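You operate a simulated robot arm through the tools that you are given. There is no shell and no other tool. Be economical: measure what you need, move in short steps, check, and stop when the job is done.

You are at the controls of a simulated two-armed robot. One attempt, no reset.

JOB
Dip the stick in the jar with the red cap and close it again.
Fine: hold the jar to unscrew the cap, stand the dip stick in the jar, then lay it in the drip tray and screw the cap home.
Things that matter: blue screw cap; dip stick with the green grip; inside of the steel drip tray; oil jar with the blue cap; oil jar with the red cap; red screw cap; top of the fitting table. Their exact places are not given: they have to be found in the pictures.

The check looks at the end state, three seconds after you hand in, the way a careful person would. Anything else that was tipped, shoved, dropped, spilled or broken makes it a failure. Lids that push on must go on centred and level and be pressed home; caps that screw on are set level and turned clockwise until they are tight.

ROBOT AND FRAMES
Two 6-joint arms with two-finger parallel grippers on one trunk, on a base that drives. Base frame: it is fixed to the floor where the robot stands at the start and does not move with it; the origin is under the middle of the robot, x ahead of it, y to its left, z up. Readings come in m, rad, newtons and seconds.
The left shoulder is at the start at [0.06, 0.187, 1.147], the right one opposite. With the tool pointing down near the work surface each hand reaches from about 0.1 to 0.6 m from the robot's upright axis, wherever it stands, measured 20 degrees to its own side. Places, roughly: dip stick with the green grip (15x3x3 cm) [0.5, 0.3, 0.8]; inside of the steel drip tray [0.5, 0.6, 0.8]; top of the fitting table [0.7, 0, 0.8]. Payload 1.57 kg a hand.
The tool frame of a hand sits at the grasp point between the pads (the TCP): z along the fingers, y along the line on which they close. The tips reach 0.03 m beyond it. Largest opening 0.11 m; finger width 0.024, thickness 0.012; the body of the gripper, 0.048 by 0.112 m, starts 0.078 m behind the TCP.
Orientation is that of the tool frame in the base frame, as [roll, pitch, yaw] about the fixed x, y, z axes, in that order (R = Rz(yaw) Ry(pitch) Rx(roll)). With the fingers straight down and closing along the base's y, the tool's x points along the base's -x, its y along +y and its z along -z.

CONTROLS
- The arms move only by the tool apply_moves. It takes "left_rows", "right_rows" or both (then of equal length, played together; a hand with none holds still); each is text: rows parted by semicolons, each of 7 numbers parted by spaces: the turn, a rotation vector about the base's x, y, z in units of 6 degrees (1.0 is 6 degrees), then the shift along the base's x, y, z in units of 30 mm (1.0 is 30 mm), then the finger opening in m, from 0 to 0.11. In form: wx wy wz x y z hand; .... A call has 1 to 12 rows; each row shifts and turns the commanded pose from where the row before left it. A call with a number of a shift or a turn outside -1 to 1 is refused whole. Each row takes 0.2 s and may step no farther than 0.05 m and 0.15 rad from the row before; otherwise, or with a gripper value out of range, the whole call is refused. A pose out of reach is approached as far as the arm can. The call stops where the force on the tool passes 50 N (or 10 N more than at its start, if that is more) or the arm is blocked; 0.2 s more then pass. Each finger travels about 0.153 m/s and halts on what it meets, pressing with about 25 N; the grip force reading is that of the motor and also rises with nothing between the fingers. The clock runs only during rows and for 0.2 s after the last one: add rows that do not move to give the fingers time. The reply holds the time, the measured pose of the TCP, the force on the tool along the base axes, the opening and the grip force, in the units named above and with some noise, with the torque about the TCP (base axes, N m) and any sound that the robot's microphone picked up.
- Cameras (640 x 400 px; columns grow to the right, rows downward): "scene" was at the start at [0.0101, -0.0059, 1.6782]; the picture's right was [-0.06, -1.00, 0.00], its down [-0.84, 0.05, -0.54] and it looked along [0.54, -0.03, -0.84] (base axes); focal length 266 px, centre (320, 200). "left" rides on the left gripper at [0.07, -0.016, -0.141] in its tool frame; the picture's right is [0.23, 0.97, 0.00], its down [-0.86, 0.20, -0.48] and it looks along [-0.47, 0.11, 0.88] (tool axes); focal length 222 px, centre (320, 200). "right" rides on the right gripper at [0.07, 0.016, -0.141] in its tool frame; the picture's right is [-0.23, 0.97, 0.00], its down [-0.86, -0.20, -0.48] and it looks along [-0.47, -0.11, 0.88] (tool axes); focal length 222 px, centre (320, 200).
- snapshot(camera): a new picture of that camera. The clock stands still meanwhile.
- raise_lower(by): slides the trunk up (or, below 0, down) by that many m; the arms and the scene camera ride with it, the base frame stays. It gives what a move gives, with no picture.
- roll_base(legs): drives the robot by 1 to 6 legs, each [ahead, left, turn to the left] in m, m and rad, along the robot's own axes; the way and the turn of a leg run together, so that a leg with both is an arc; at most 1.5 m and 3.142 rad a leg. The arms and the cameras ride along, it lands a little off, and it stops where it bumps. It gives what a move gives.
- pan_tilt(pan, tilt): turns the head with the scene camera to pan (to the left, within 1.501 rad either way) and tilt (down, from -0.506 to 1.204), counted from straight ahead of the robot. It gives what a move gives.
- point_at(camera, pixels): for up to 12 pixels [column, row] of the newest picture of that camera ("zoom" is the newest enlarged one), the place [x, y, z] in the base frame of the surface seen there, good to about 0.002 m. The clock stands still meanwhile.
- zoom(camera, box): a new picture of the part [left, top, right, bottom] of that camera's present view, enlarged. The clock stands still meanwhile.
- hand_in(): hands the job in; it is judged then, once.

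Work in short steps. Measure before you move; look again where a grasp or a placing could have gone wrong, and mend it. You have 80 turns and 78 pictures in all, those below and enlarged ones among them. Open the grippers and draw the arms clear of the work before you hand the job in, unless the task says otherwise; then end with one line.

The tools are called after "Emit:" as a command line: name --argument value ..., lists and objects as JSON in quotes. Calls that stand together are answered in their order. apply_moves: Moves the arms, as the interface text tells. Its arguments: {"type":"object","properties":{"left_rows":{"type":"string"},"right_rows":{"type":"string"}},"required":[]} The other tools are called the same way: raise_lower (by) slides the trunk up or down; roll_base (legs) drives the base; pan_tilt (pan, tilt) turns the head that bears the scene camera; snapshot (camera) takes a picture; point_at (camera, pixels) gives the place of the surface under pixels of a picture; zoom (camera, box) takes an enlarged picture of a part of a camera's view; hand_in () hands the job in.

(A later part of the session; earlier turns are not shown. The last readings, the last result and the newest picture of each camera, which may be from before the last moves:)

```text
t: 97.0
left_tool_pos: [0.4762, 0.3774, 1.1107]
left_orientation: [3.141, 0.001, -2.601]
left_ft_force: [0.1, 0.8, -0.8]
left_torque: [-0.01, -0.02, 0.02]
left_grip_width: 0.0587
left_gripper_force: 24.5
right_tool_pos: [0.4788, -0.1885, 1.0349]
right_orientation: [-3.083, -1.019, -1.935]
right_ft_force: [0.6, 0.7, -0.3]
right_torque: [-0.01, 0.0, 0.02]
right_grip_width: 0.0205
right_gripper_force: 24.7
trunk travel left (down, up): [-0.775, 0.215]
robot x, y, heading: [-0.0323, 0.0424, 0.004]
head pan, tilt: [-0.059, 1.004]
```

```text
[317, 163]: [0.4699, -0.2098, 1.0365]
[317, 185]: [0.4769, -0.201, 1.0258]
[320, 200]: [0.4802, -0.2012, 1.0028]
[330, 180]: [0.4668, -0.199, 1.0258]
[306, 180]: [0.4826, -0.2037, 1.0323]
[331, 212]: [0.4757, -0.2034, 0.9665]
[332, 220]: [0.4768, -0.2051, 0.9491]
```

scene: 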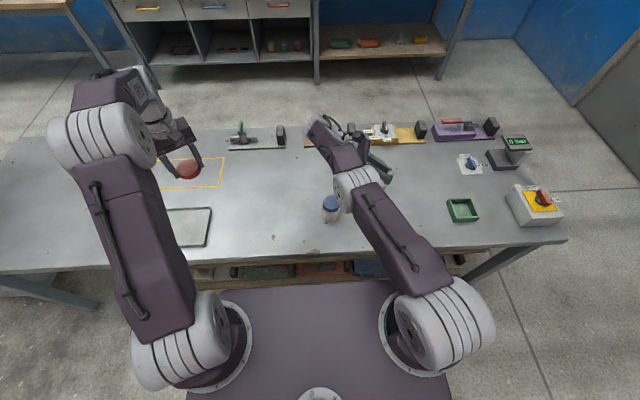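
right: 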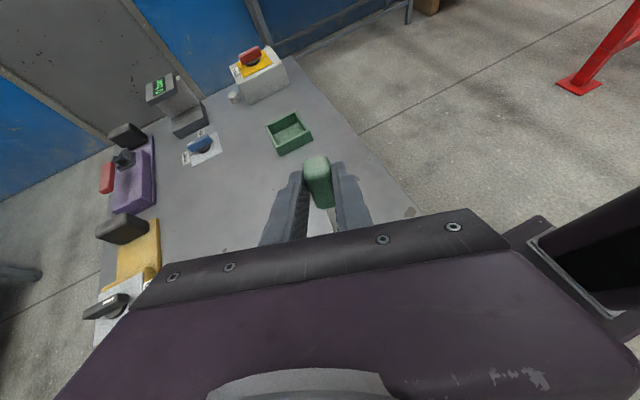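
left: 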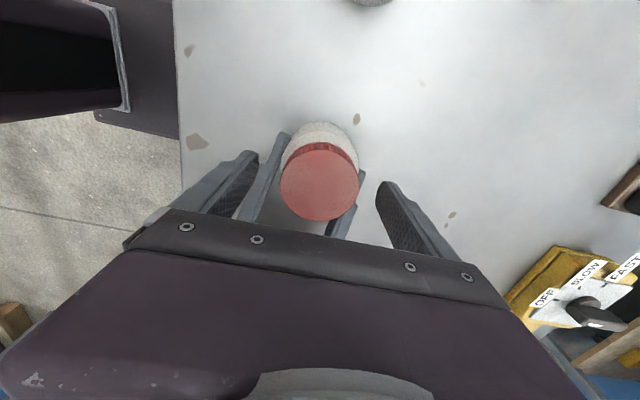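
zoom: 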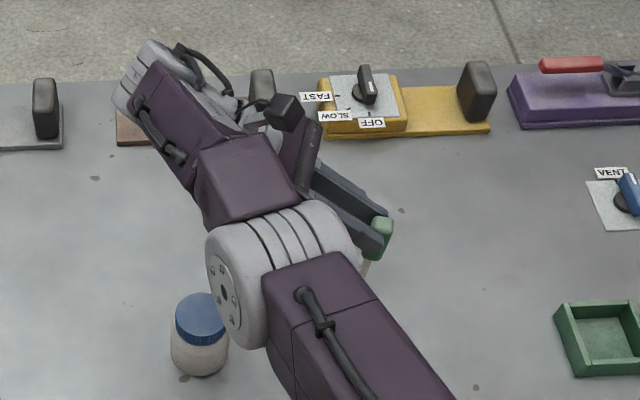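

The shaft axis is at about (0.4755, -0.207) at its tip, against a mouth centre of (0.4765, -0.2055). I'll lower the stick into the jar gently.

Emit:
apply_moves --right_rows "0 0 0 0.03 0.04 -0.7 0.01;0 0 0 0 0 -0.7 0.01;0 0 0 0 0 -0.7 0.01;0 0 0 0 0 -0.7 0.01;0 0 0 0 0 -0.4 0.01;0 0 0 0 0 -0.2 0.01;0 0 0 0 0 0 0.01"

Emit:
zoom --camera "right" --box '[240, 130, 400, 230]'

Emit:
zoom --camera "scene" --box '[320, 140, 448, 220]'

```text
t: 98.6
left_tool_pos: [0.475, 0.3777, 1.1104]
left_orientation: [3.139, 0.002, -2.602]
left_ft_force: [-0.2, 0.5, -0.3]
left_torque: [0.02, 0.01, 0.04]
left_grip_width: 0.0586
left_gripper_force: 25.0
right_tool_pos: [0.4513, -0.1883, 0.9342]
right_orientation: [-3.084, -1.018, -1.935]
right_ft_force: [0.2, -0.7, -0.4]
right_torque: [0.03, -0.07, 0.01]
right_grip_width: 0.0211
right_gripper_force: 24.9
right hand out of reach, approached as far as the arm can: row 1, 2, 3, 4, 5
trunk travel left (down, up): [-0.775, 0.215]
robot x, y, heading: [-0.0323, 0.0391, -0.001]
head pan, tilt: [-0.059, 1.004]
```

```text
4.00 times, centred on (320, 180) of right
```

zoom: 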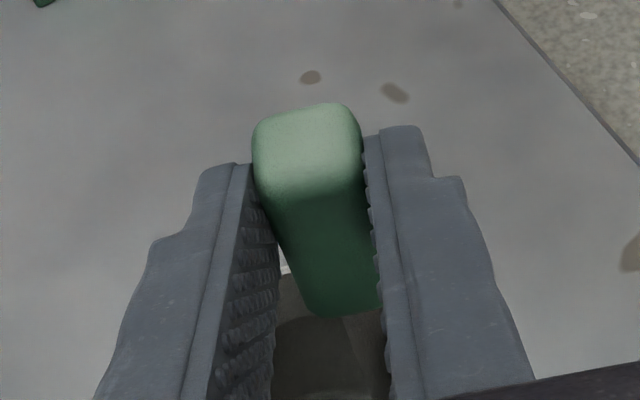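

```text
5.00 times, centred on (384, 180) of scene
```

zoom: 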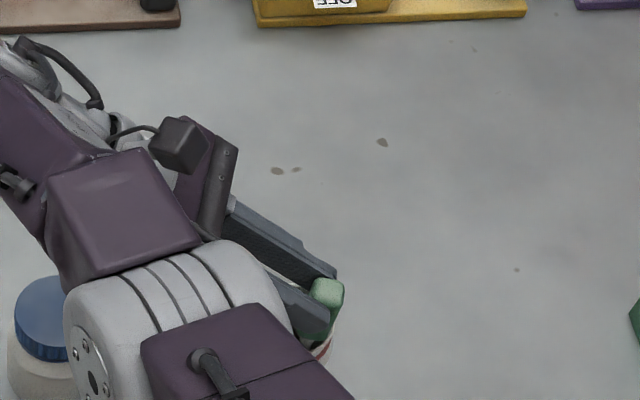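

The arm reached its limit and slid to x=0.451, yet force is near zero. I'll measure where the jar and shaft are now.

Emit:
point_at --camera "zoom" --pixels '[[320, 345], [326, 335], [316, 352], [330, 290], [325, 350], [310, 360]]'

Emit:
zoom --camera "right" --box '[290, 180, 354, 220]'

Emit:
point_at --camera "zoom" --pixels '[[330, 100], [300, 250], [350, 250], [400, 240], [300, 380], [260, 160], [450, 320], [390, 350]]'

```text
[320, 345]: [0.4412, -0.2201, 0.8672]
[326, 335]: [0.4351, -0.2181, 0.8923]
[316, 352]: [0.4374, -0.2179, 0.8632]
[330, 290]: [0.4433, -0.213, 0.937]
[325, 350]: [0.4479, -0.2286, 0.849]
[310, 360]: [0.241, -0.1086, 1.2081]
```

```text
10.00 times, centred on (322, 200) of right
```

zoom: 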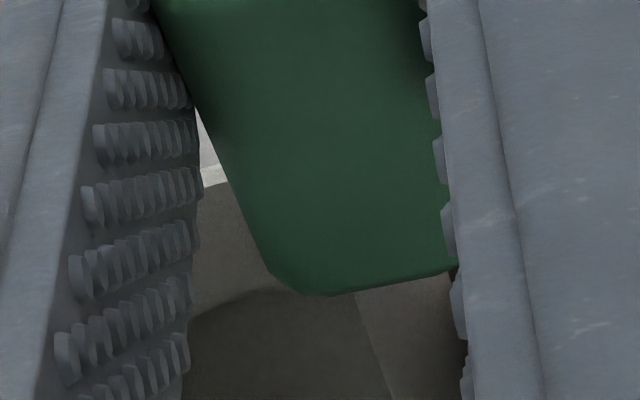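

```text
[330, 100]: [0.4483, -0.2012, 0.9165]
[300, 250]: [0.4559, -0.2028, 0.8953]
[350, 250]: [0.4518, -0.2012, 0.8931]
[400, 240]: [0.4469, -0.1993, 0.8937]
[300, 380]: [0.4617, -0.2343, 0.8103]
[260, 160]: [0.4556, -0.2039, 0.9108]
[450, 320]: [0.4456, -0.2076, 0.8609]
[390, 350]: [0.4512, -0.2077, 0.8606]
```

The shaft rests against the jar's near wall and the jar has shifted about 1 cm toward me, still standing. I'll drive forward 2 cm to re-centre the stick and regain reach, then lower the last bit.

Emit:
roll_base --legs '[[0.02, 0, 0]]'

Emit:
apply_moves --right_rows "0 0 0 0 0 -0.2 0.01;0 0 0 0 0 -0.2 0.01;0 0 0 0 0 0 0.01"

Emit:
zoom --camera "right" --box '[240, 130, 400, 230]'

```text
t: 99.4
left_tool_pos: [0.49, 0.3769, 1.1127]
left_orientation: [-3.141, 0.004, -2.601]
left_ft_force: [-0.7, 0.7, 0.9]
left_torque: [0.0, -0.03, 0.03]
left_grip_width: 0.0584
left_gripper_force: 24.3
right_tool_pos: [0.4675, -0.1885, 0.9368]
right_orientation: [-3.076, -1.015, -1.94]
right_ft_force: [0.1, 0.1, -0.5]
right_torque: [-0.02, -0.02, 0.02]
right_grip_width: 0.0209
right_gripper_force: 25.1
trunk travel left (down, up): [-0.775, 0.215]
robot x, y, heading: [-0.0113, 0.0386, -0.003]
head pan, tilt: [-0.059, 1.004]
```

```text
t: 100.2
left_tool_pos: [0.4937, 0.3787, 1.1108]
left_orientation: [3.14, 0.003, -2.603]
left_ft_force: [-0.5, -0.3, -0.1]
left_torque: [-0.03, 0.04, 0.03]
left_grip_width: 0.0585
left_gripper_force: 24.7
right_tool_pos: [0.467, -0.1899, 0.9241]
right_orientation: [-3.078, -1.019, -1.941]
right_ft_force: [1.0, 0.3, 17.5]
right_torque: [-0.42, -0.03, -0.02]
right_grip_width: 0.0207
right_gripper_force: 25.1
right hand out of reach, approached as far as the arm can: row 1
trunk travel left (down, up): [-0.775, 0.215]
robot x, y, heading: [-0.0119, 0.0377, -0.0]
head pan, tilt: [-0.059, 1.004]
```

```text
4.00 times, centred on (320, 180) of right
```

zoom: 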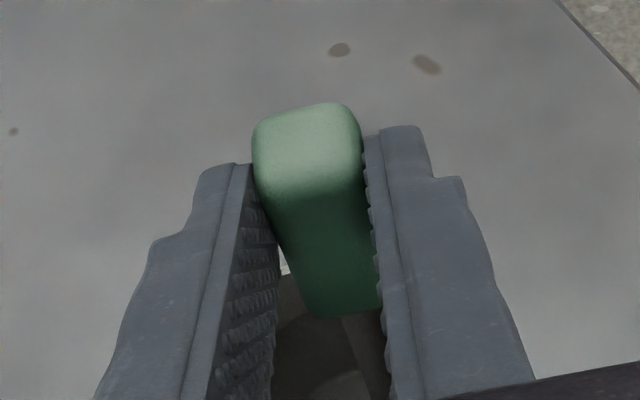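

17.5 N upward shows the stick stands on the jar's bottom, so it's dipped. I'll lift it straight out.

Emit:
apply_moves --right_rows "0 0 0 0 0 0.2 0.01;0 0 0 0 0 0.3 0.01;0 0 0 0 0 0.6 0.01;0 0 0 0 0 0.9 0.01;0 0 0 0 0 0.9 0.01;0 0 0 0 0 0.9 0.01;0 0 0 0 0 0.9 0.01;0 0 0 0 0 0.9 0.01;0 0 0 0 0 0.9 0.01;0 0 0 0 0 0.9 0.01;0 0 0 0 0 0.6 0.01;0 0 0 0 0 0 0.01"

Emit:
zoom --camera "scene" --box '[290, 100, 450, 230]'

```text
t: 102.8
left_tool_pos: [0.4953, 0.3771, 1.1107]
left_orientation: [3.139, 0.001, -2.603]
left_ft_force: [-0.3, -1.3, -1.3]
left_torque: [0.01, -0.01, -0.01]
left_grip_width: 0.0585
left_gripper_force: 24.9
right_tool_pos: [0.4682, -0.187, 1.1642]
right_orientation: [-3.084, -1.018, -1.934]
right_ft_force: [0.1, 0.4, -0.2]
right_torque: [0.04, 0.0, 0.0]
right_grip_width: 0.0208
right_gripper_force: 25.1
trunk travel left (down, up): [-0.775, 0.215]
robot x, y, heading: [-0.0085, 0.0381, 0.002]
head pan, tilt: [-0.059, 1.004]
```

```text
3.08 times, centred on (370, 165) of scene
```

zoom: 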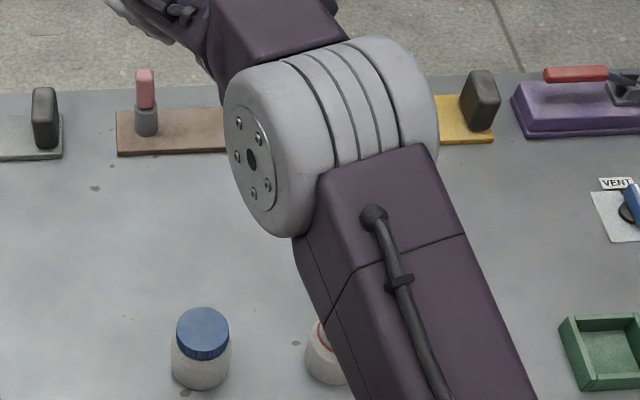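

The jar stands fine. I'll drive left toward the tray with the stick upright, then swing it horizontal while high.

Emit:
roll_base --legs '[[0, 0.6, 0]]'

Emit:
apply_moves --right_rows "0.939 -0.345 0 0.2 0 0.2 0.01;0.939 -0.345 0 0.2 0 0.2 0.01;0.939 -0.345 0 0.2 0 0.2 0.01;0.939 -0.345 0 0.2 0 0.2 0.01;0.939 -0.345 0 0.2 0 0.2 0.01;0.939 -0.345 0 0 0 0 0.01;0.939 -0.345 0 0 0 0 0.01;0.939 -0.345 0 0 0 0 0.01;0.939 -0.345 0 0 0 0 0.01;0.939 -0.345 0 0 0 0 0.01;0.939 -0.345 0 0 0 0 0.01;0.939 -0.345 0 0 0 0 0.01"

Emit:
snapshot --camera "scene"

```text
t: 106.2
left_tool_pos: [0.4927, 0.9792, 1.1118]
left_orientation: [3.137, 0.002, -2.602]
left_ft_force: [0.6, -0.1, -0.4]
left_torque: [-0.03, -0.04, -0.02]
left_grip_width: 0.0584
left_gripper_force: 25.5
right_tool_pos: [0.4672, 0.4118, 1.1633]
right_orientation: [-3.082, -1.016, -1.934]
right_ft_force: [0.3, -0.4, -0.3]
right_torque: [0.0, 0.01, -0.03]
right_grip_width: 0.0208
right_gripper_force: 24.8
trunk travel left (down, up): [-0.775, 0.215]
robot x, y, heading: [-0.0138, 0.6384, -0.004]
head pan, tilt: [-0.059, 1.004]
```

```text
t: 108.8
left_tool_pos: [0.4918, 0.9787, 1.1112]
left_orientation: [3.138, 0.002, -2.601]
left_ft_force: [0.4, -0.4, -1.0]
left_torque: [0.03, 0.03, 0.0]
left_grip_width: 0.0584
left_gripper_force: 25.0
right_tool_pos: [0.4973, 0.4125, 1.1937]
right_orientation: [-3.092, 0.242, -1.927]
right_ft_force: [0.0, 0.1, -0.7]
right_torque: [0.0, -0.02, -0.02]
right_grip_width: 0.0207
right_gripper_force: 25.0
trunk travel left (down, up): [-0.775, 0.215]
robot x, y, heading: [-0.0148, 0.6414, 0.001]
head pan, tilt: [-0.059, 1.004]
```

```text
20 pictures are left
```

scene: 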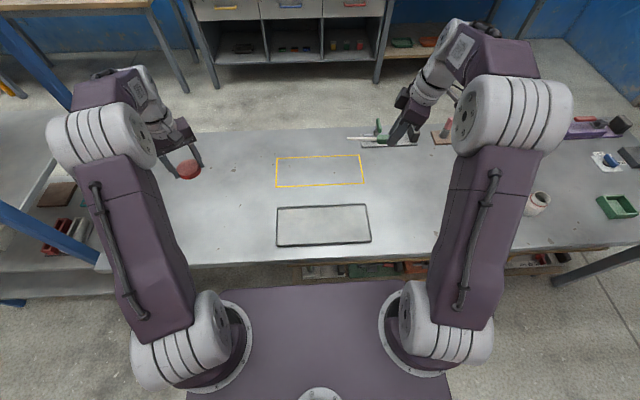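

Now horizontal within about 17°. I'll finish the swing and move over the tray, and measure the tray corners.

Emit:
point_at --camera "scene" --pixels '[[323, 224], [284, 238], [284, 213], [360, 212], [364, 236], [277, 228], [323, 242], [323, 207]]'

Emit:
apply_moves --right_rows "0.939 -0.345 0 -0.2 0.9 0 0.01;0.939 -0.345 0 -0.4 0.9 -0.3 0.01;0.66 -0.243 0 -0.4 0.9 -0.3 0.01;0 0 0 -0.4 0.9 -0.4 0.01;0 0 0 -0.4 0.7 -0.4 0.01;0 0 0 -0.4 0 -0.8 0.01;0 0 0 0 0 -0.9 0.01;0 0 0 0 0 -0.9 0.01;0 0 0 0 0 -0.9 0.01;0 0 0 0 0 0 0.01"

```text
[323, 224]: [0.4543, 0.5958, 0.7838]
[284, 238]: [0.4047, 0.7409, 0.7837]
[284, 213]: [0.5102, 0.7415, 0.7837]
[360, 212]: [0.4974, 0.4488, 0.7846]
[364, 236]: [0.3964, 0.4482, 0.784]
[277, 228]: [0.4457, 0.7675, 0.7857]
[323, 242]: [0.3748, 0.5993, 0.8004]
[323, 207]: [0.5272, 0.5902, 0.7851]
```

```text
t: 111.0
left_tool_pos: [0.4912, 0.9797, 1.1111]
left_orientation: [3.14, 0.001, -2.602]
left_ft_force: [-0.6, 0.0, 1.1]
left_torque: [-0.03, 0.03, 0.01]
left_grip_width: 0.0584
left_gripper_force: 25.3
right_tool_pos: [0.4299, 0.5419, 1.046]
right_orientation: [-3.094, 0.522, -1.927]
right_ft_force: [0.3, 0.2, -0.9]
right_torque: [-0.01, 0.0, 0.03]
right_grip_width: 0.0208
right_gripper_force: 25.0
trunk travel left (down, up): [-0.775, 0.215]
robot x, y, heading: [-0.0133, 0.6405, 0.001]
head pan, tilt: [-0.059, 1.004]
```

Right over the tray at (0.43, 0.542), level. I'll lower most of the way.

Emit:
apply_moves --right_rows "0 0 0 0.1 0 -0.9 0.01;0 0 0 0.1 0 -0.9 0.01;0 0 0 0 0 -0.9 0.01;0 0 0 0 0 -0.9 0.01;0 0 0 0 0 -0.9 0.01;0 0 0 0 0 -0.9 0.01;0 0 0 0 0 -0.6 0.01;0 0 0 0 0 0 0.01"

Emit:
zoom --camera "scene" --box '[240, 160, 416, 270]'

```text
t: 112.8
left_tool_pos: [0.4929, 0.9786, 1.1108]
left_orientation: [3.139, 0.002, -2.601]
left_ft_force: [0.4, 0.6, 0.1]
left_torque: [-0.01, -0.03, 0.01]
left_grip_width: 0.0588
left_gripper_force: 25.4
right_tool_pos: [0.4371, 0.5423, 0.866]
right_orientation: [-3.097, 0.521, -1.93]
right_ft_force: [-0.3, 0.0, 0.9]
right_torque: [-0.01, -0.03, 0.05]
right_grip_width: 0.0209
right_gripper_force: 25.5
trunk travel left (down, up): [-0.775, 0.215]
robot x, y, heading: [-0.015, 0.6399, 0.004]
head pan, tilt: [-0.059, 1.004]
```

```text
3.64 times, centred on (328, 215) of scene
```

zoom: 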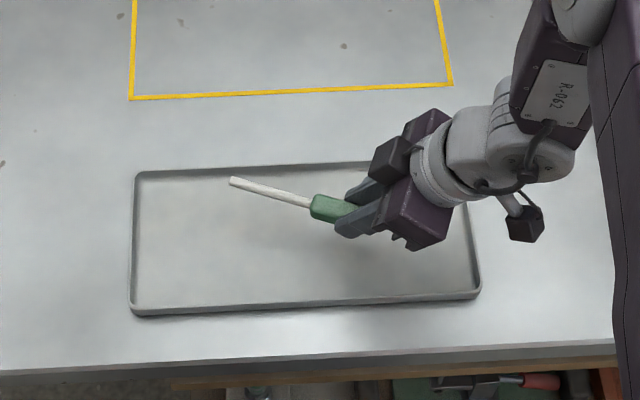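

Both ends of the stick are inside the tray. I'll lower to the floor and open.

Emit:
apply_moves --right_rows "0 0 0 0 0 -0.6 0.01;0 0 0 0 0 -0.6 0.01;0 0 0 0 0 -0.22 0.01;0 0 0 0 0 -0.05 0.01;0 0 0 0 0 0 0.01"

```text
t: 114.0
left_tool_pos: [0.4924, 0.9798, 1.1114]
left_orientation: [3.139, 0.002, -2.601]
left_ft_force: [0.6, -0.5, -0.4]
left_torque: [-0.01, 0.03, -0.02]
left_grip_width: 0.0584
left_gripper_force: 24.8
right_tool_pos: [0.4426, 0.5425, 0.8225]
right_orientation: [-3.102, 0.522, -1.931]
right_ft_force: [-0.5, 0.1, -0.1]
right_torque: [0.02, -0.01, 0.03]
right_grip_width: 0.0207
right_gripper_force: 24.7
right hand out of reach, approached as far as the arm can: row 2
trunk travel left (down, up): [-0.775, 0.215]
robot x, y, heading: [-0.0119, 0.6404, 0.004]
head pan, tilt: [-0.059, 1.004]
```

Lower 3 mm more, then open slowly and rise.

Emit:
apply_moves --right_rows "0 0 0 0 0 -0.1 0.01;0 0 0 0 0 0 0.01;0 0 0 0 0 0 0.03;0 0 0 0 0 0 0.05;0 0 0 0 0 0 0.05;0 0 0 0 0 0.5 0.05;0 0 0 0 0 0.9 0.05;0 0 0 0 0 0.9 0.05;0 0 0 0 0 0.9 0.05;0 0 0 0 0 0.9 0.05;0 0 0 0 0 0.9 0.05"

Emit:
zoom --camera "scene" --box '[240, 160, 416, 270]'

```text
t: 116.3
left_tool_pos: [0.4905, 0.9801, 1.1112]
left_orientation: [-3.141, 0.003, -2.6]
left_ft_force: [-0.5, 0.2, 0.5]
left_torque: [0.0, -0.03, -0.01]
left_grip_width: 0.0584
left_gripper_force: 25.3
right_tool_pos: [0.4397, 0.5406, 0.9683]
right_orientation: [-3.094, 0.52, -1.93]
right_ft_force: [-0.6, -0.2, 0.4]
right_torque: [0.03, 0.01, -0.02]
right_grip_width: 0.05
right_gripper_force: 0.1
trunk travel left (down, up): [-0.775, 0.215]
robot x, y, heading: [-0.0164, 0.6378, 0.003]
head pan, tilt: [-0.059, 1.004]
```

```text
3.64 times, centred on (328, 215) of scene
```

zoom: 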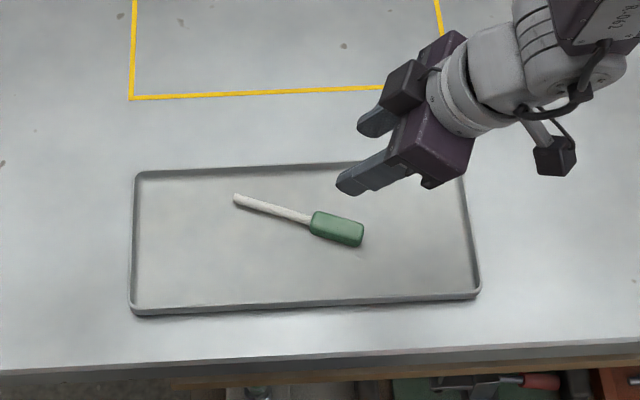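

The stick lies in the tray. I'll raise the right hand, tilt it to the jar-holding attitude, and drive back right.

Emit:
apply_moves --right_rows "0 0 0 0 0 1 0.11;0 0 0 0 0 1 0.11;0 0 0 0 0 1 0.11;0.939 -0.345 0 0 0 0.8 0.11;0.939 -0.345 0 0 0 0.8 0.11;0.939 -0.345 0 0 0 0.8 0.11;0.939 -0.345 0 0 0 0 0.11;0.939 -0.345 0 0 0 0 0.11;0 0 0 0 0 0 0.11"

Emit:
roll_base --legs '[[0, -0.9, 0]]'

Emit:
snapshot --camera "scene"

```text
t: 118.3
left_tool_pos: [0.4909, 0.9799, 1.1104]
left_orientation: [3.139, 0.003, -2.598]
left_ft_force: [-1.0, 0.1, -0.2]
left_torque: [-0.03, 0.01, -0.01]
left_grip_width: 0.0583
left_gripper_force: 25.3
right_tool_pos: [0.4412, 0.5436, 1.1312]
right_orientation: [-3.098, 1.046, -1.931]
right_ft_force: [-0.4, 0.4, -0.8]
right_torque: [0.01, 0.02, -0.03]
right_grip_width: 0.1098
right_gripper_force: 0.0
trunk travel left (down, up): [-0.775, 0.215]
robot x, y, heading: [-0.0096, 0.6419, 0.004]
head pan, tilt: [-0.059, 1.004]
```

```text
t: 123.0
left_tool_pos: [0.4959, 0.1002, 1.1108]
left_orientation: [3.14, 0.004, -2.598]
left_ft_force: [0.1, 0.2, 0.7]
left_torque: [0.01, -0.01, 0.01]
left_grip_width: 0.0585
left_gripper_force: 24.9
right_tool_pos: [0.4468, -0.3355, 1.1315]
right_orientation: [-3.102, 1.044, -1.929]
right_ft_force: [0.1, -0.2, 0.4]
right_torque: [0.0, 0.01, 0.0]
right_grip_width: 0.1099
right_gripper_force: 0.0
trunk travel left (down, up): [-0.775, 0.215]
robot x, y, heading: [-0.0115, -0.2427, 0.007]
head pan, tilt: [-0.059, 1.004]
```

```text
17 pictures are left
```

scene: 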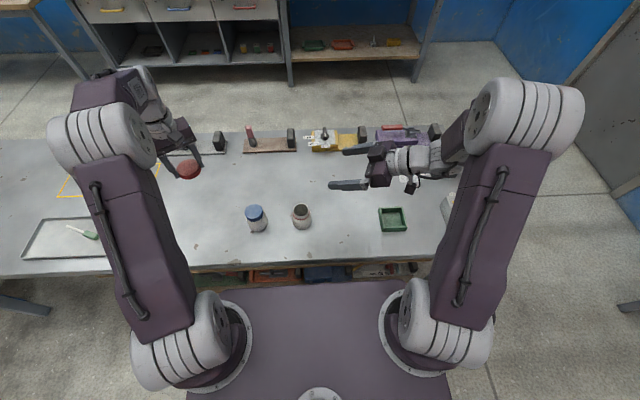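

I'll measure the red jar's present mouth in an enlarged view.

Emit:
zoom --camera "scene" --box '[230, 190, 326, 250]'

```text
6.67 times, centred on (278, 220) of scene
```

zoom: 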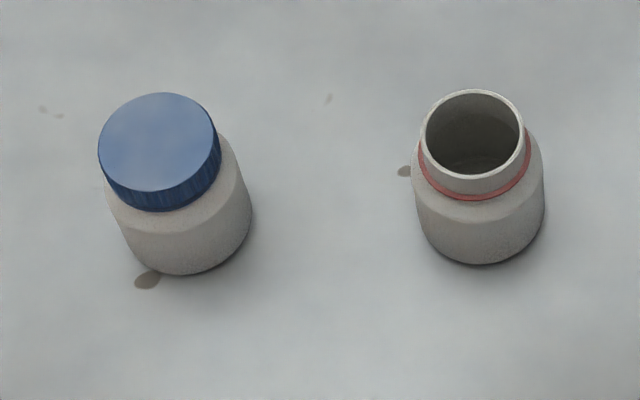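

Emit:
point_at --camera "zoom" --pixels '[[473, 91], [471, 176], [422, 133], [522, 133], [431, 108], [514, 108], [434, 163], [512, 163], [475, 240]]'

```text
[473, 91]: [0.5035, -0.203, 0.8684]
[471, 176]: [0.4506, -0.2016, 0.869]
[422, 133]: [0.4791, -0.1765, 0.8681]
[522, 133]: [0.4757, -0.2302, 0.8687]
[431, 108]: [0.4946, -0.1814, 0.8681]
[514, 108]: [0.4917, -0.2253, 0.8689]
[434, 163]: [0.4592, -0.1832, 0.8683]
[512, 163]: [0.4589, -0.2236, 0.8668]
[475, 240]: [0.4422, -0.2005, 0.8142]
```

The jar is where it was, (0.477, -0.2034). I'll lower the right hand to the pre-grasp.

Emit:
apply_moves --right_rows "0 0 0 -0.074 0.054 -0.91 0.11;0 0 0 -0.074 0.054 -0.91 0.11;0 0 0 -0.074 0.054 -0.91 0.11;0 0 0 -0.074 0.054 -0.91 0.11;0 0 0 -0.074 0.054 -0.91 0.11;0 0 0 -0.074 0.054 -0.91 0.11;0 0 0 -0.074 0.054 -0.91 0.11;0 0 0 -0.074 0.054 -0.91 0.11;0 0 0 -0.074 0.054 -0.91 0.11;0 0 0 0 0 0 0.11"

Emit:
snapshot --camera "right"

```text
t: 125.2
left_tool_pos: [0.4957, 0.1008, 1.1106]
left_orientation: [3.139, 0.001, -2.597]
left_ft_force: [0.1, 0.3, -0.2]
left_torque: [0.02, 0.0, -0.01]
left_grip_width: 0.0586
left_gripper_force: 24.9
right_tool_pos: [0.4724, -0.3356, 0.8985]
right_orientation: [-3.11, 1.045, -1.936]
right_ft_force: [0.1, -0.6, 0.0]
right_torque: [-0.03, 0.0, 0.02]
right_grip_width: 0.1101
right_gripper_force: 0.1
right hand out of reach, approached as far as the arm can: row 5, 6, 7, 8, 9
trunk travel left (down, up): [-0.775, 0.215]
robot x, y, heading: [-0.0094, -0.2403, 0.013]
head pan, tilt: [-0.059, 1.004]
```

```text
15 pictures are left
```

right: 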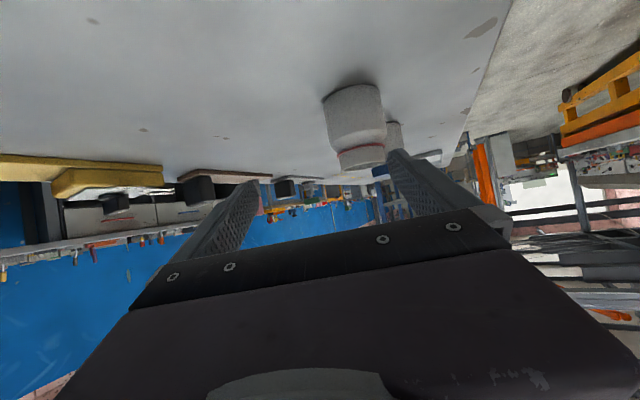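

The arm is near a limit. I'll drive back 2 cm and restore the earlier yaw (+9°), which worked before.

Emit:
roll_base --legs '[[-0.02, 0, 0]]'

Emit:
apply_moves --right_rows "0 0 0.8 0 0 0 0.11;0 0 0.8 0 0 0 0.11;0 0 0 0 0 0 0.11"

```text
t: 126.0
left_tool_pos: [0.4812, 0.1008, 1.1081]
left_orientation: [3.134, -0.003, -2.598]
left_ft_force: [0.4, 0.0, -0.3]
left_torque: [0.02, 0.06, -0.02]
left_grip_width: 0.0584
left_gripper_force: 24.7
right_tool_pos: [0.4555, -0.3361, 0.8975]
right_orientation: [-3.12, 1.045, -1.942]
right_ft_force: [0.1, 0.6, 0.1]
right_torque: [0.0, -0.01, 0.01]
right_grip_width: 0.1099
right_gripper_force: 0.0
trunk travel left (down, up): [-0.775, 0.215]
robot x, y, heading: [-0.0268, -0.2423, 0.004]
head pan, tilt: [-0.059, 1.004]
```

```text
t: 126.8
left_tool_pos: [0.4748, 0.1009, 1.1114]
left_orientation: [3.139, 0.003, -2.596]
left_ft_force: [-0.4, 0.5, -0.2]
left_torque: [0.0, 0.0, -0.03]
left_grip_width: 0.0585
left_gripper_force: 24.9
right_tool_pos: [0.4511, -0.3358, 0.8994]
right_orientation: [-3.108, 1.046, -1.766]
right_ft_force: [0.0, 0.0, 0.4]
right_torque: [-0.01, 0.01, 0.01]
right_grip_width: 0.1101
right_gripper_force: 0.1
trunk travel left (down, up): [-0.775, 0.215]
robot x, y, heading: [-0.0303, -0.2384, 0.01]
head pan, tilt: [-0.059, 1.004]
```

Now the approach along the finger direction.

Emit:
apply_moves --right_rows "0 0 0 -0.13 0 -0.45 0.11;0 0 0 0.176 0.78 -0.44 0.11;0 0 0 0.176 0.78 -0.44 0.11;0 0 0 0.176 0.78 -0.44 0.11;0 0 0 0.176 0.78 -0.44 0.11;0 0 0 0.176 0.78 -0.44 0.11;0 0 0 0 0 0 0.11"

Emit:
zoom --camera "scene" --box '[240, 160, 400, 260]'

```text
t: 128.4
left_tool_pos: [0.4759, 0.0996, 1.1112]
left_orientation: [3.14, 0.002, -2.597]
left_ft_force: [1.0, 0.9, -0.3]
left_torque: [0.0, 0.0, 0.02]
left_grip_width: 0.0586
left_gripper_force: 24.7
right_tool_pos: [0.4767, -0.2205, 0.8197]
right_orientation: [-3.111, 1.045, -1.769]
right_ft_force: [0.6, 0.3, 0.2]
right_torque: [-0.01, -0.03, 0.0]
right_grip_width: 0.11
right_gripper_force: 0.0
trunk travel left (down, up): [-0.775, 0.215]
robot x, y, heading: [-0.0285, -0.2427, 0.009]
head pan, tilt: [-0.059, 1.004]
```

```text
4.00 times, centred on (320, 210) of scene
```

zoom: 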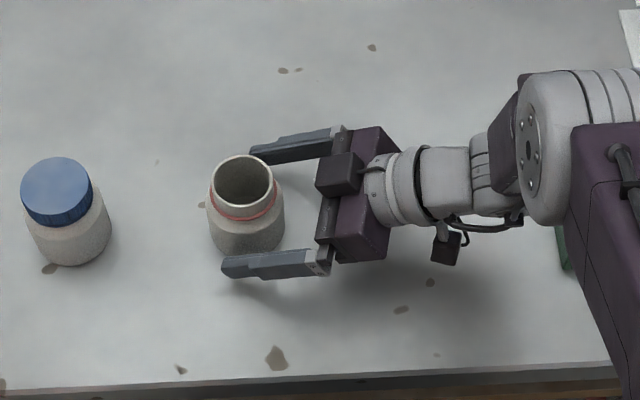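

Well straddled. I'll shift 3 mm in -x, close on the jar, and bring the capped left hand over it at z≈1.0.

Emit:
apply_moves --right_rows "0 0 0 -0.1 0 0 0.11;0 0 0 0 0 0 0.08;0 0 0 0 0 0 0.05;0 0 0 0 0 0 0.05;0 0 0 0 0 0 0.05;0 0 0 0 0 0 0.05;0 0 0 0 0 0 0.05;0 0 0 0 0 0 0.05;0 0 0 0 0 0 0.05;0 0 0 0 0 0 0.05;0 0 0 0 0 0 0.05;0 0 0 0 0 0 0.05" --left_rows "0 0 0 0 0 0 0.04;0 0 0 0 0 0 0.04;0 0 0 0 0 0 0.04;0 0 0 0 -1 0 0.04;0 0 0 0 -1 0 0.04;0 0 0 0 -1 0 0.04;0 0 0 0 -1 0 0.04;0 0 0 0 -1 0 0.04;0 0 0 0 -1 0 0.04;0 0 0 0 -1 0 0.04;0 0 0 0 0 0 0.04;0 0 0 0 0 0 0.04"

Emit:
zoom --camera "scene" --box '[240, 160, 368, 240]'

```text
t: 131.0
left_tool_pos: [0.4761, -0.1094, 1.1098]
left_orientation: [3.141, 0.001, -2.598]
left_ft_force: [0.3, 0.9, -0.2]
left_torque: [-0.01, -0.01, -0.01]
left_grip_width: 0.0586
left_gripper_force: 25.5
right_tool_pos: [0.4735, -0.2182, 0.82]
right_orientation: [-3.11, 1.045, -1.766]
right_ft_force: [-0.6, 1.0, 1.7]
right_torque: [0.06, 0.09, -0.01]
right_grip_width: 0.0691
right_gripper_force: 25.2
trunk travel left (down, up): [-0.775, 0.215]
robot x, y, heading: [-0.0292, -0.2405, 0.004]
head pan, tilt: [-0.059, 1.004]
```

```text
5.00 times, centred on (304, 200) of scene
```

zoom: 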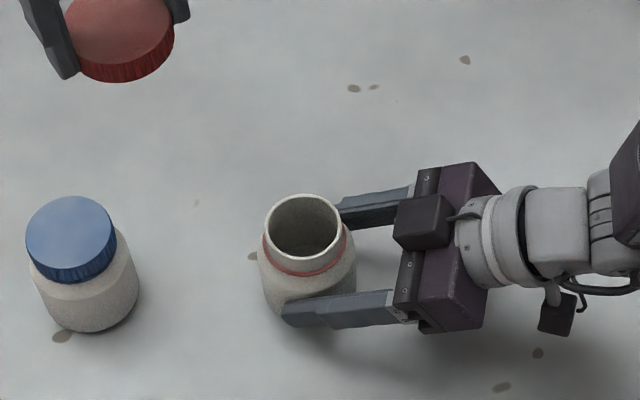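

The jar is held. I'll measure the rim, then bring the cap to just above it (TCP z≈0.94).

Emit:
point_at --camera "zoom" --pixels '[[305, 195], [303, 262], [268, 228], [341, 228], [275, 208], [334, 208], [275, 250], [333, 250]]'

Emit:
apply_moves --left_rows "0 0 0 0.01 -1 0 0.04;0 0 0 0.01 -1 -0.3 0.04;0 0 0 0.01 -1 -0.6 0.04;0 0 0 0 0 -0.9 0.04;0 0 0 0 0 -0.9 0.04;0 0 0 0 0 -0.9 0.04;0 0 0 0 0 -0.9 0.04;0 0 0 0 0 -0.9 0.04;0 0 0 0 0 0 0.04"

Emit:
zoom --camera "scene" --box '[240, 160, 368, 240]'

```text
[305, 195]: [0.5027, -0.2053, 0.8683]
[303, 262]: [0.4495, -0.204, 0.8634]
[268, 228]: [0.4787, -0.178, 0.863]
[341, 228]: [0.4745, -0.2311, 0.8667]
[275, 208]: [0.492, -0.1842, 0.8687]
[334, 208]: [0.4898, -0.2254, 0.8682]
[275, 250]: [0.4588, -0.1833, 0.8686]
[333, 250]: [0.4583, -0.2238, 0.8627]
```

```text
t: 133.0
left_tool_pos: [0.4761, -0.1976, 0.9484]
left_orientation: [3.139, 0.003, -2.597]
left_ft_force: [0.4, -0.7, -0.2]
left_torque: [-0.01, 0.02, -0.03]
left_grip_width: 0.0583
left_gripper_force: 25.3
right_tool_pos: [0.4726, -0.2182, 0.8185]
right_orientation: [-3.111, 1.044, -1.768]
right_ft_force: [-1.0, 0.0, 2.4]
right_torque: [0.04, 0.11, 0.01]
right_grip_width: 0.0693
right_gripper_force: 25.0
trunk travel left (down, up): [-0.775, 0.215]
robot x, y, heading: [-0.0286, -0.2394, 0.012]
head pan, tilt: [-0.059, 1.004]
```

```text
5.00 times, centred on (304, 200) of scene
```

zoom: 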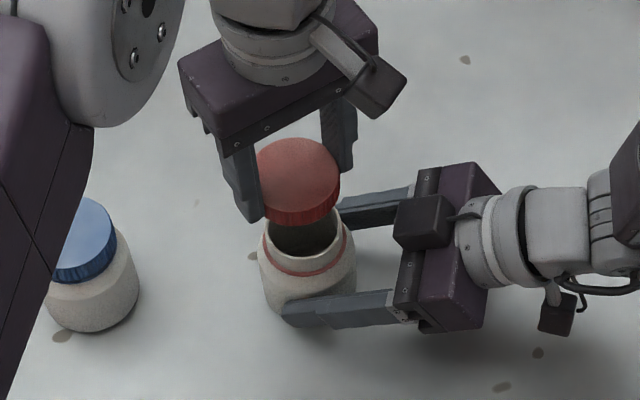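

I'll measure the cap top's edges the same way, to compare with the rim centre (0.476, -0.2043).

Emit:
point_at --camera "zoom" --pixels '[[299, 140], [299, 208], [262, 172], [338, 172], [270, 152], [328, 152], [272, 198], [328, 198], [299, 174]]'

```text
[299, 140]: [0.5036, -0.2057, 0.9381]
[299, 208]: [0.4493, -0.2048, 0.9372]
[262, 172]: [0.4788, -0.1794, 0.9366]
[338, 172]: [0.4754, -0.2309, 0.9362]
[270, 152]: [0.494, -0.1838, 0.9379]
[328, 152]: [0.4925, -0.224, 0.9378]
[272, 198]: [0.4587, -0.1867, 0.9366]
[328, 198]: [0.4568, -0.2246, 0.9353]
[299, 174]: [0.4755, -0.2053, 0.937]
```

Cap centre (0.4757, -0.204) and rim centre match within a millimetre. I'll lower the cap onto the neck to first contact.

Emit:
apply_moves --left_rows "0 0 0 0 0 -0.9 0.04;0 0 0 0 0 -0.8 0.04;0 0 0 0 0 -0.15 0.04;0 0 0 0 0 -0.08 0.04;0 0 0 0 0 0 0.04"

```text
t: 134.2
left_tool_pos: [0.4767, -0.2, 0.8914]
left_orientation: [3.141, 0.004, -2.597]
left_ft_force: [-1.2, 4.3, 22.7]
left_torque: [-0.53, 0.18, -0.02]
left_grip_width: 0.0591
left_gripper_force: 25.1
right_tool_pos: [0.4724, -0.22, 0.8202]
right_orientation: [-3.108, 1.045, -1.768]
right_ft_force: [5.7, -4.0, -6.2]
right_torque: [0.56, 0.15, -0.06]
right_grip_width: 0.0688
right_gripper_force: 24.7
trunk travel left (down, up): [-0.775, 0.215]
robot x, y, heading: [-0.0304, -0.2396, 0.006]
head pan, tilt: [-0.059, 1.004]
```

Contact with 23 N down. I'll ease 1 mm and turn clockwise 36°.

Emit:
apply_moves --left_rows "0 0 0 0 0 0.03 0.04;0 0 -1 0 0 -0.004 0.04;0 0 -1 0 0 -0.004 0.04;0 0 -1 0 0 -0.004 0.04;0 0 -1 0 0 -0.004 0.04;0 0 -1 0 0 -0.004 0.04;0 0 -1 0 0 -0.004 0.04"

Emit:
zoom --camera "scene" --box '[256, 170, 352, 230]'

```text
t: 135.8
left_tool_pos: [0.4768, -0.1998, 0.8919]
left_orientation: [3.141, 0.004, 3.056]
left_ft_force: [1.0, -3.6, -0.8]
left_torque: [-0.11, -0.02, 0.05]
left_grip_width: 0.0587
left_gripper_force: 25.2
right_tool_pos: [0.4731, -0.2196, 0.8199]
right_orientation: [-3.11, 1.046, -1.766]
right_ft_force: [-1.5, 5.3, 1.8]
right_torque: [-0.14, 0.05, -0.02]
right_grip_width: 0.0691
right_gripper_force: 25.3
trunk travel left (down, up): [-0.775, 0.215]
robot x, y, heading: [-0.0259, -0.2372, 0.006]
head pan, tilt: [-0.059, 1.004]
```

```text
6.67 times, centred on (304, 200) of scene
```

zoom: 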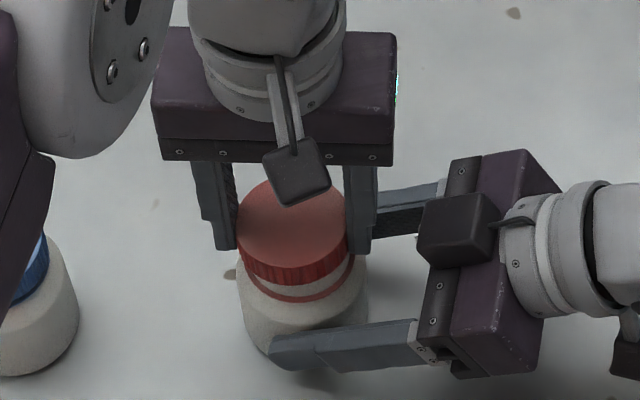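

The force fell to zero, so the thread has engaged, and the cap looks level. I'll continue 84° clockwise with the descent.

Emit:
apply_moves --left_rows "0 0 -1 0 0 -0.004 0.04;0 0 -1 0 0 -0.004 0.04;0 0 -1 0 0 -0.004 0.04;0 0 -1 0 0 -0.004 0.04;0 0 -1 0 0 -0.004 0.04;0 0 -1 0 0 -0.004 0.04;0 0 -1 0 0 -0.004 0.04;0 0 -1 0 0 -0.004 0.04;0 0 -1 0 0 -0.004 0.04;0 0 -1 0 0 -0.004 0.04;0 0 -1 0 0 -0.004 0.04;0 0 -1 0 0 -0.004 0.04"

Emit:
apply_moves --left_rows "0 0 -1 0 0 -0.004 0.04;0 0 -1 0 0 -0.004 0.04;0 0 0 0 0 0 0.04"

```text
t: 138.4
left_tool_pos: [0.4771, -0.1993, 0.8915]
left_orientation: [3.14, 0.001, 1.8]
left_ft_force: [2.6, -15.1, 2.6]
left_torque: [-0.45, -0.01, 0.25]
left_grip_width: 0.0584
left_gripper_force: 24.6
right_tool_pos: [0.4728, -0.2174, 0.8188]
right_orientation: [-3.109, 1.045, -1.768]
right_ft_force: [-3.4, 15.7, 1.2]
right_torque: [-0.49, 0.07, -0.1]
right_grip_width: 0.0687
right_gripper_force: 24.5
trunk travel left (down, up): [-0.775, 0.215]
robot x, y, heading: [-0.029, -0.2415, 0.006]
head pan, tilt: [-0.059, 1.004]
```

```text
t: 139.2
left_tool_pos: [0.4772, -0.1994, 0.8903]
left_orientation: [3.139, 0.0, 1.589]
left_ft_force: [0.2, -8.3, 2.3]
left_torque: [-0.25, -0.01, 0.0]
left_grip_width: 0.0586
left_gripper_force: 25.1
right_tool_pos: [0.4725, -0.218, 0.8193]
right_orientation: [-3.107, 1.045, -1.768]
right_ft_force: [-2.2, 8.0, 1.6]
right_torque: [-0.1, 0.17, 0.07]
right_grip_width: 0.069
right_gripper_force: 24.7
trunk travel left (down, up): [-0.775, 0.215]
robot x, y, heading: [-0.0286, -0.2407, 0.003]
head pan, tilt: [-0.059, 1.004]
```

Seated and turning. I'll release, rewind 120°, shift 2 mm in -y, lower slightly, regrip and turn again.

Emit:
apply_moves --left_rows "0 0 0 0 0 0 0.08;0 0 0.5 0 -0.07 -0.05 0.08;0 0 1 0 0 0 0.08;0 0 1 0 0 0 0.08;0 0 1 0 0 0 0.08;0 0 1 0 0 0 0.08;0 0 1 0 0 0 0.08;0 0 1 0 0 0 0.08;0 0 1 0 0 0 0.08;0 0 1 0 0 0 0.08;0 0 1 0 0 0 0.08;0 0 1 0 0 0 0.08"

Emit:
apply_moves --left_rows "0 0 1 0 0 0 0.08;0 0 1 0 0 0 0.08;0 0 1 0 0 0 0.08;0 0 1 0 0 0 0.08;0 0 1 0 0 0 0.08;0 0 1 0 0 0 0.08;0 0 1 0 0 0 0.08;0 0 1 0 0 0 0.08;0 0 1 0 0 0 0.08;0 0 0 0 0 0 0.04;0 0 0 0 0 0 0.04;0 0 0 0 0 0 0.04"

Emit:
apply_moves --left_rows "0 0 -1 0 0 -0.004 0.04;0 0 -1 0 0 -0.004 0.04;0 0 -1 0 0 -0.004 0.04;0 0 -1 0 0 -0.004 0.04;0 0 -1 0 0 -0.004 0.04;0 0 -1 0 0 -0.004 0.04;0 0 -1 0 0 -0.004 0.04;0 0 -1 0 0 -0.004 0.04;0 0 -1 0 0 -0.004 0.04;0 0 -1 0 0 -0.004 0.04"

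Emit:
zoom --camera "scene" --box '[256, 170, 352, 230]'

```text
t: 141.8
left_tool_pos: [0.4775, -0.2018, 0.8898]
left_orientation: [3.14, 0.002, 2.693]
left_ft_force: [0.5, 0.4, -0.6]
left_torque: [0.02, -0.01, -0.01]
left_grip_width: 0.0801
left_gripper_force: 0.0
right_tool_pos: [0.4737, -0.2187, 0.8203]
right_orientation: [-3.11, 1.045, -1.768]
right_ft_force: [2.2, -1.4, 4.7]
right_torque: [0.18, 0.01, -0.04]
right_grip_width: 0.0689
right_gripper_force: 25.2
trunk travel left (down, up): [-0.775, 0.215]
robot x, y, heading: [-0.0332, -0.239, 0.009]
head pan, tilt: [-0.059, 1.004]
```

```text
t: 144.4
left_tool_pos: [0.4751, -0.2013, 0.8882]
left_orientation: [3.136, 0.002, -2.649]
left_ft_force: [-5.0, 15.6, 0.3]
left_torque: [0.56, 0.17, 0.05]
left_grip_width: 0.0592
left_gripper_force: 24.7
right_tool_pos: [0.4736, -0.2198, 0.8179]
right_orientation: [-3.109, 1.044, -1.77]
right_ft_force: [3.6, -15.4, 0.7]
right_torque: [0.63, 0.25, -0.14]
right_grip_width: 0.0686
right_gripper_force: 24.5
trunk travel left (down, up): [-0.775, 0.215]
robot x, y, heading: [-0.0306, -0.2391, 0.005]
head pan, tilt: [-0.059, 1.004]
```

```text
t: 146.6
left_tool_pos: [0.4756, -0.2013, 0.8865]
left_orientation: [3.141, -0.001, 2.588]
left_ft_force: [-14.2, 18.3, 10.8]
left_torque: [0.65, 0.4, -0.01]
left_grip_width: 0.0591
left_gripper_force: 25.0
right_tool_pos: [0.4732, -0.2186, 0.8187]
right_orientation: [-3.109, 1.042, -1.768]
right_ft_force: [15.0, -17.6, -6.7]
right_torque: [0.47, 0.71, -0.38]
right_grip_width: 0.0689
right_gripper_force: 25.2
trunk travel left (down, up): [-0.775, 0.215]
robot x, y, heading: [-0.0284, -0.244, 0.001]
head pan, tilt: [-0.059, 1.004]
```

```text
6.67 times, centred on (304, 200) of scene
```

zoom: 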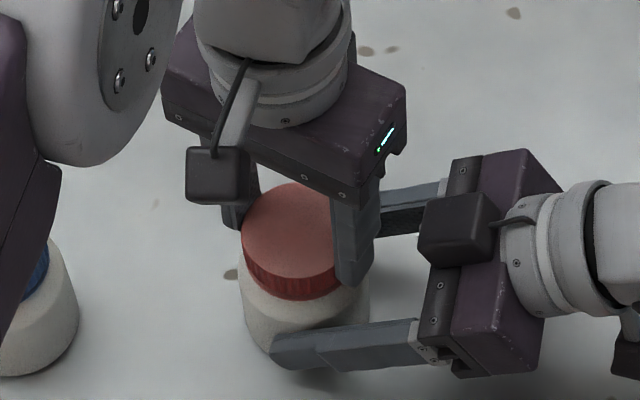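

The cap is going down, with a moderate side force. I'll ease toward it (-x, +y) and continue the stroke 60°.

Emit:
apply_moves --left_rows "0 0 -1 -0.03 0.04 0 0.04;0 0 -1 0 0 -0.002 0.04;0 0 -1 0 0 -0.002 0.04;0 0 -1 0 0 -0.002 0.04;0 0 -1 0 0 -0.002 0.04;0 0 -1 0 0 -0.002 0.04;0 0 -1 0 0 -0.002 0.04;0 0 -1 0 0 -0.002 0.04;0 0 -1 0 0 -0.002 0.04;0 0 0 0 0 0 0.04"

```text
t: 148.8
left_tool_pos: [0.4759, -0.1996, 0.8872]
left_orientation: [3.139, 0.004, 1.643]
left_ft_force: [0.1, -3.7, 0.1]
left_torque: [-0.09, -0.02, 0.0]
left_grip_width: 0.0587
left_gripper_force: 25.2
right_tool_pos: [0.4728, -0.2172, 0.8195]
right_orientation: [-3.112, 1.046, -1.767]
right_ft_force: [-0.7, 2.7, -0.2]
right_torque: [-0.19, 0.01, 0.03]
right_grip_width: 0.0688
right_gripper_force: 25.1
trunk travel left (down, up): [-0.775, 0.215]
robot x, y, heading: [-0.0322, -0.2443, 0.004]
head pan, tilt: [-0.059, 1.004]
```

About 234° done with low forces. Third stroke: rewind, regrip slightly lower, and turn.

Emit:
apply_moves --left_rows "0 0 0 0 0 0 0.08;0 0 0.5 0.02 -0.02 -0.06 0.08;0 0 1 0 0 0 0.08;0 0 1 0 0 0 0.08;0 0 1 0 0 0 0.08;0 0 1 0 0 0 0.08;0 0 1 0 0 0 0.08;0 0 1 0 0 0 0.08;0 0 1 0 0 0 0.08;0 0 1 0 0 0 0.08;0 0 1 0 0 0 0.08;0 0 1 0 0 0 0.08"

Emit:
apply_moves --left_rows "0 0 1 0 0 0 0.08;0 0 1 0 0 0 0.08;0 0 1 0 0 0 0.08;0 0 1 0 0 0 0.08;0 0 1 0 0 0 0.08;0 0 1 0 0 0 0.08;0 0 1 0 0 0 0.08;0 0 1 0 0 0 0.08;0 0 1 0 0 0 0.08;0 0 0 0 0 0 0.04;0 0 0 0 0 0 0.04;0 0 0 0 0 0 0.04"

Emit:
apply_moves --left_rows "0 0 -1 0 0 -0.004 0.04;0 0 -1 0 0 -0.004 0.04;0 0 -1 0 0 -0.004 0.04;0 0 -1 0 0 -0.004 0.04;0 0 -1 0 0 -0.004 0.04;0 0 -1 0 0 -0.004 0.04;0 0 -1 0 0 -0.004 0.04;0 0 -1 0 0 -0.004 0.04;0 0 -1 0 0 -0.004 0.04;0 0 -1 0 0 -0.004 0.04"

Emit:
apply_moves --left_rows "0 0 -1 0 0 -0.002 0.04;0 0 -1 0 0 -0.002 0.04;0 0 -1 0 0 -0.002 0.04;0 0 -1 0 0 0 0.04;0 0 -1 0 0 0 0.04;0 0 -1 0 0 0 0.04;0 0 -1 0 0 0 0.04"

Emit:
zoom --camera "scene" --box '[256, 170, 352, 230]'

```text
t: 151.4
left_tool_pos: [0.4757, -0.2003, 0.8857]
left_orientation: [3.139, 0.002, 2.745]
left_ft_force: [0.4, -0.6, 0.2]
left_torque: [-0.04, -0.05, 0.01]
left_grip_width: 0.0801
left_gripper_force: 0.0
right_tool_pos: [0.4743, -0.2184, 0.819]
right_orientation: [-3.11, 1.046, -1.767]
right_ft_force: [0.2, -0.4, 0.0]
right_torque: [-0.03, 0.08, 0.0]
right_grip_width: 0.0691
right_gripper_force: 25.0
trunk travel left (down, up): [-0.775, 0.215]
robot x, y, heading: [-0.0302, -0.2398, 0.005]
head pan, tilt: [-0.059, 1.004]
```

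```text
t: 154.0
left_tool_pos: [0.477, -0.2005, 0.8844]
left_orientation: [3.139, 0.001, -2.598]
left_ft_force: [0.6, -3.3, -0.3]
left_torque: [-0.11, -0.01, -0.05]
left_grip_width: 0.0583
left_gripper_force: 25.4
right_tool_pos: [0.473, -0.2187, 0.819]
right_orientation: [-3.111, 1.045, -1.769]
right_ft_force: [-1.4, 3.0, -0.1]
right_torque: [-0.15, 0.0, -0.01]
right_grip_width: 0.0688
right_gripper_force: 25.5
trunk travel left (down, up): [-0.775, 0.215]
robot x, y, heading: [-0.0272, -0.2406, 0.007]
head pan, tilt: [-0.059, 1.004]
```

```text
t: 156.2
left_tool_pos: [0.4764, -0.2015, 0.884]
left_orientation: [3.137, 0.004, 2.638]
left_ft_force: [0.1, -7.6, 0.7]
left_torque: [-0.09, -0.01, -0.02]
left_grip_width: 0.0587
left_gripper_force: 24.6
right_tool_pos: [0.4745, -0.219, 0.819]
right_orientation: [-3.11, 1.045, -1.768]
right_ft_force: [1.6, 7.3, 0.0]
right_torque: [-0.37, 0.09, 0.0]
right_grip_width: 0.0688
right_gripper_force: 25.0
trunk travel left (down, up): [-0.775, 0.215]
robot x, y, heading: [-0.03, -0.2413, 0.007]
head pan, tilt: [-0.059, 1.004]
```

```text
t: 157.8
left_tool_pos: [0.476, -0.2005, 0.8829]
left_orientation: [3.138, 0.002, 1.905]
left_ft_force: [1.5, -8.9, 1.2]
left_torque: [-0.12, -0.45, 0.01]
left_grip_width: 0.0584
left_gripper_force: 24.8
right_tool_pos: [0.4733, -0.2183, 0.8192]
right_orientation: [-3.11, 1.046, -1.769]
right_ft_force: [-1.5, 8.6, 0.4]
right_torque: [-0.36, 0.39, 0.03]
right_grip_width: 0.069
right_gripper_force: 24.9
trunk travel left (down, up): [-0.775, 0.215]
robot x, y, heading: [-0.0255, -0.2392, 0.004]
head pan, tilt: [-0.059, 1.004]
```

```text
6.67 times, centred on (304, 200) of scene
```

zoom: 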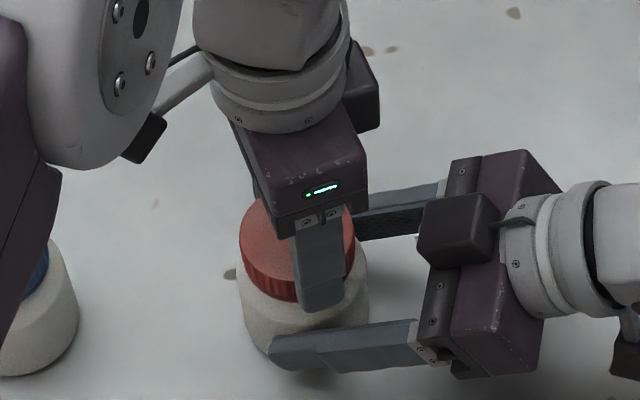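

336° done; the torque reading shows no tightness yet. I'll keep turning clockwise and watch the torque.

Emit:
apply_moves --left_rows "0 0 -1 0 -0.02 0 0.04;0 0 -1 0 0 0 0.04;0 0 -1 0 0 0 0.04;0 0 -1 0 0 0 0.04"

Emit:
apply_moves --left_rows "0 0 -1 0 0 0 0.04;0 0 -1 0 0 0 0.04;0 0 -1 0 0 0 0.04;0 0 -1 0 0 0 0.04"

```text
t: 158.8
left_tool_pos: [0.4765, -0.2011, 0.8845]
left_orientation: [-3.142, 0.002, 1.486]
left_ft_force: [-2.4, -3.3, -2.4]
left_torque: [0.02, -0.4, 0.03]
left_grip_width: 0.0582
left_gripper_force: 25.0
right_tool_pos: [0.4741, -0.2194, 0.8198]
right_orientation: [-3.11, 1.045, -1.767]
right_ft_force: [2.8, 5.2, 0.1]
right_torque: [-0.26, 0.57, -0.02]
right_grip_width: 0.0689
right_gripper_force: 24.6
trunk travel left (down, up): [-0.775, 0.215]
robot x, y, heading: [-0.0304, -0.2436, 0.005]
head pan, tilt: [-0.059, 1.004]
```

```text
t: 159.8
left_tool_pos: [0.4759, -0.201, 0.8828]
left_orientation: [3.14, 0.002, 1.067]
left_ft_force: [-0.8, 2.1, -7.7]
left_torque: [0.22, -0.18, -0.01]
left_grip_width: 0.0584
left_gripper_force: 24.6
right_tool_pos: [0.4731, -0.2188, 0.8191]
right_orientation: [-3.11, 1.046, -1.768]
right_ft_force: [0.2, -3.6, 5.3]
right_torque: [0.04, 0.18, -0.04]
right_grip_width: 0.0691
right_gripper_force: 24.9
trunk travel left (down, up): [-0.775, 0.215]
robot x, y, heading: [-0.0271, -0.2421, 0.008]
head pan, tilt: [-0.059, 1.004]
```

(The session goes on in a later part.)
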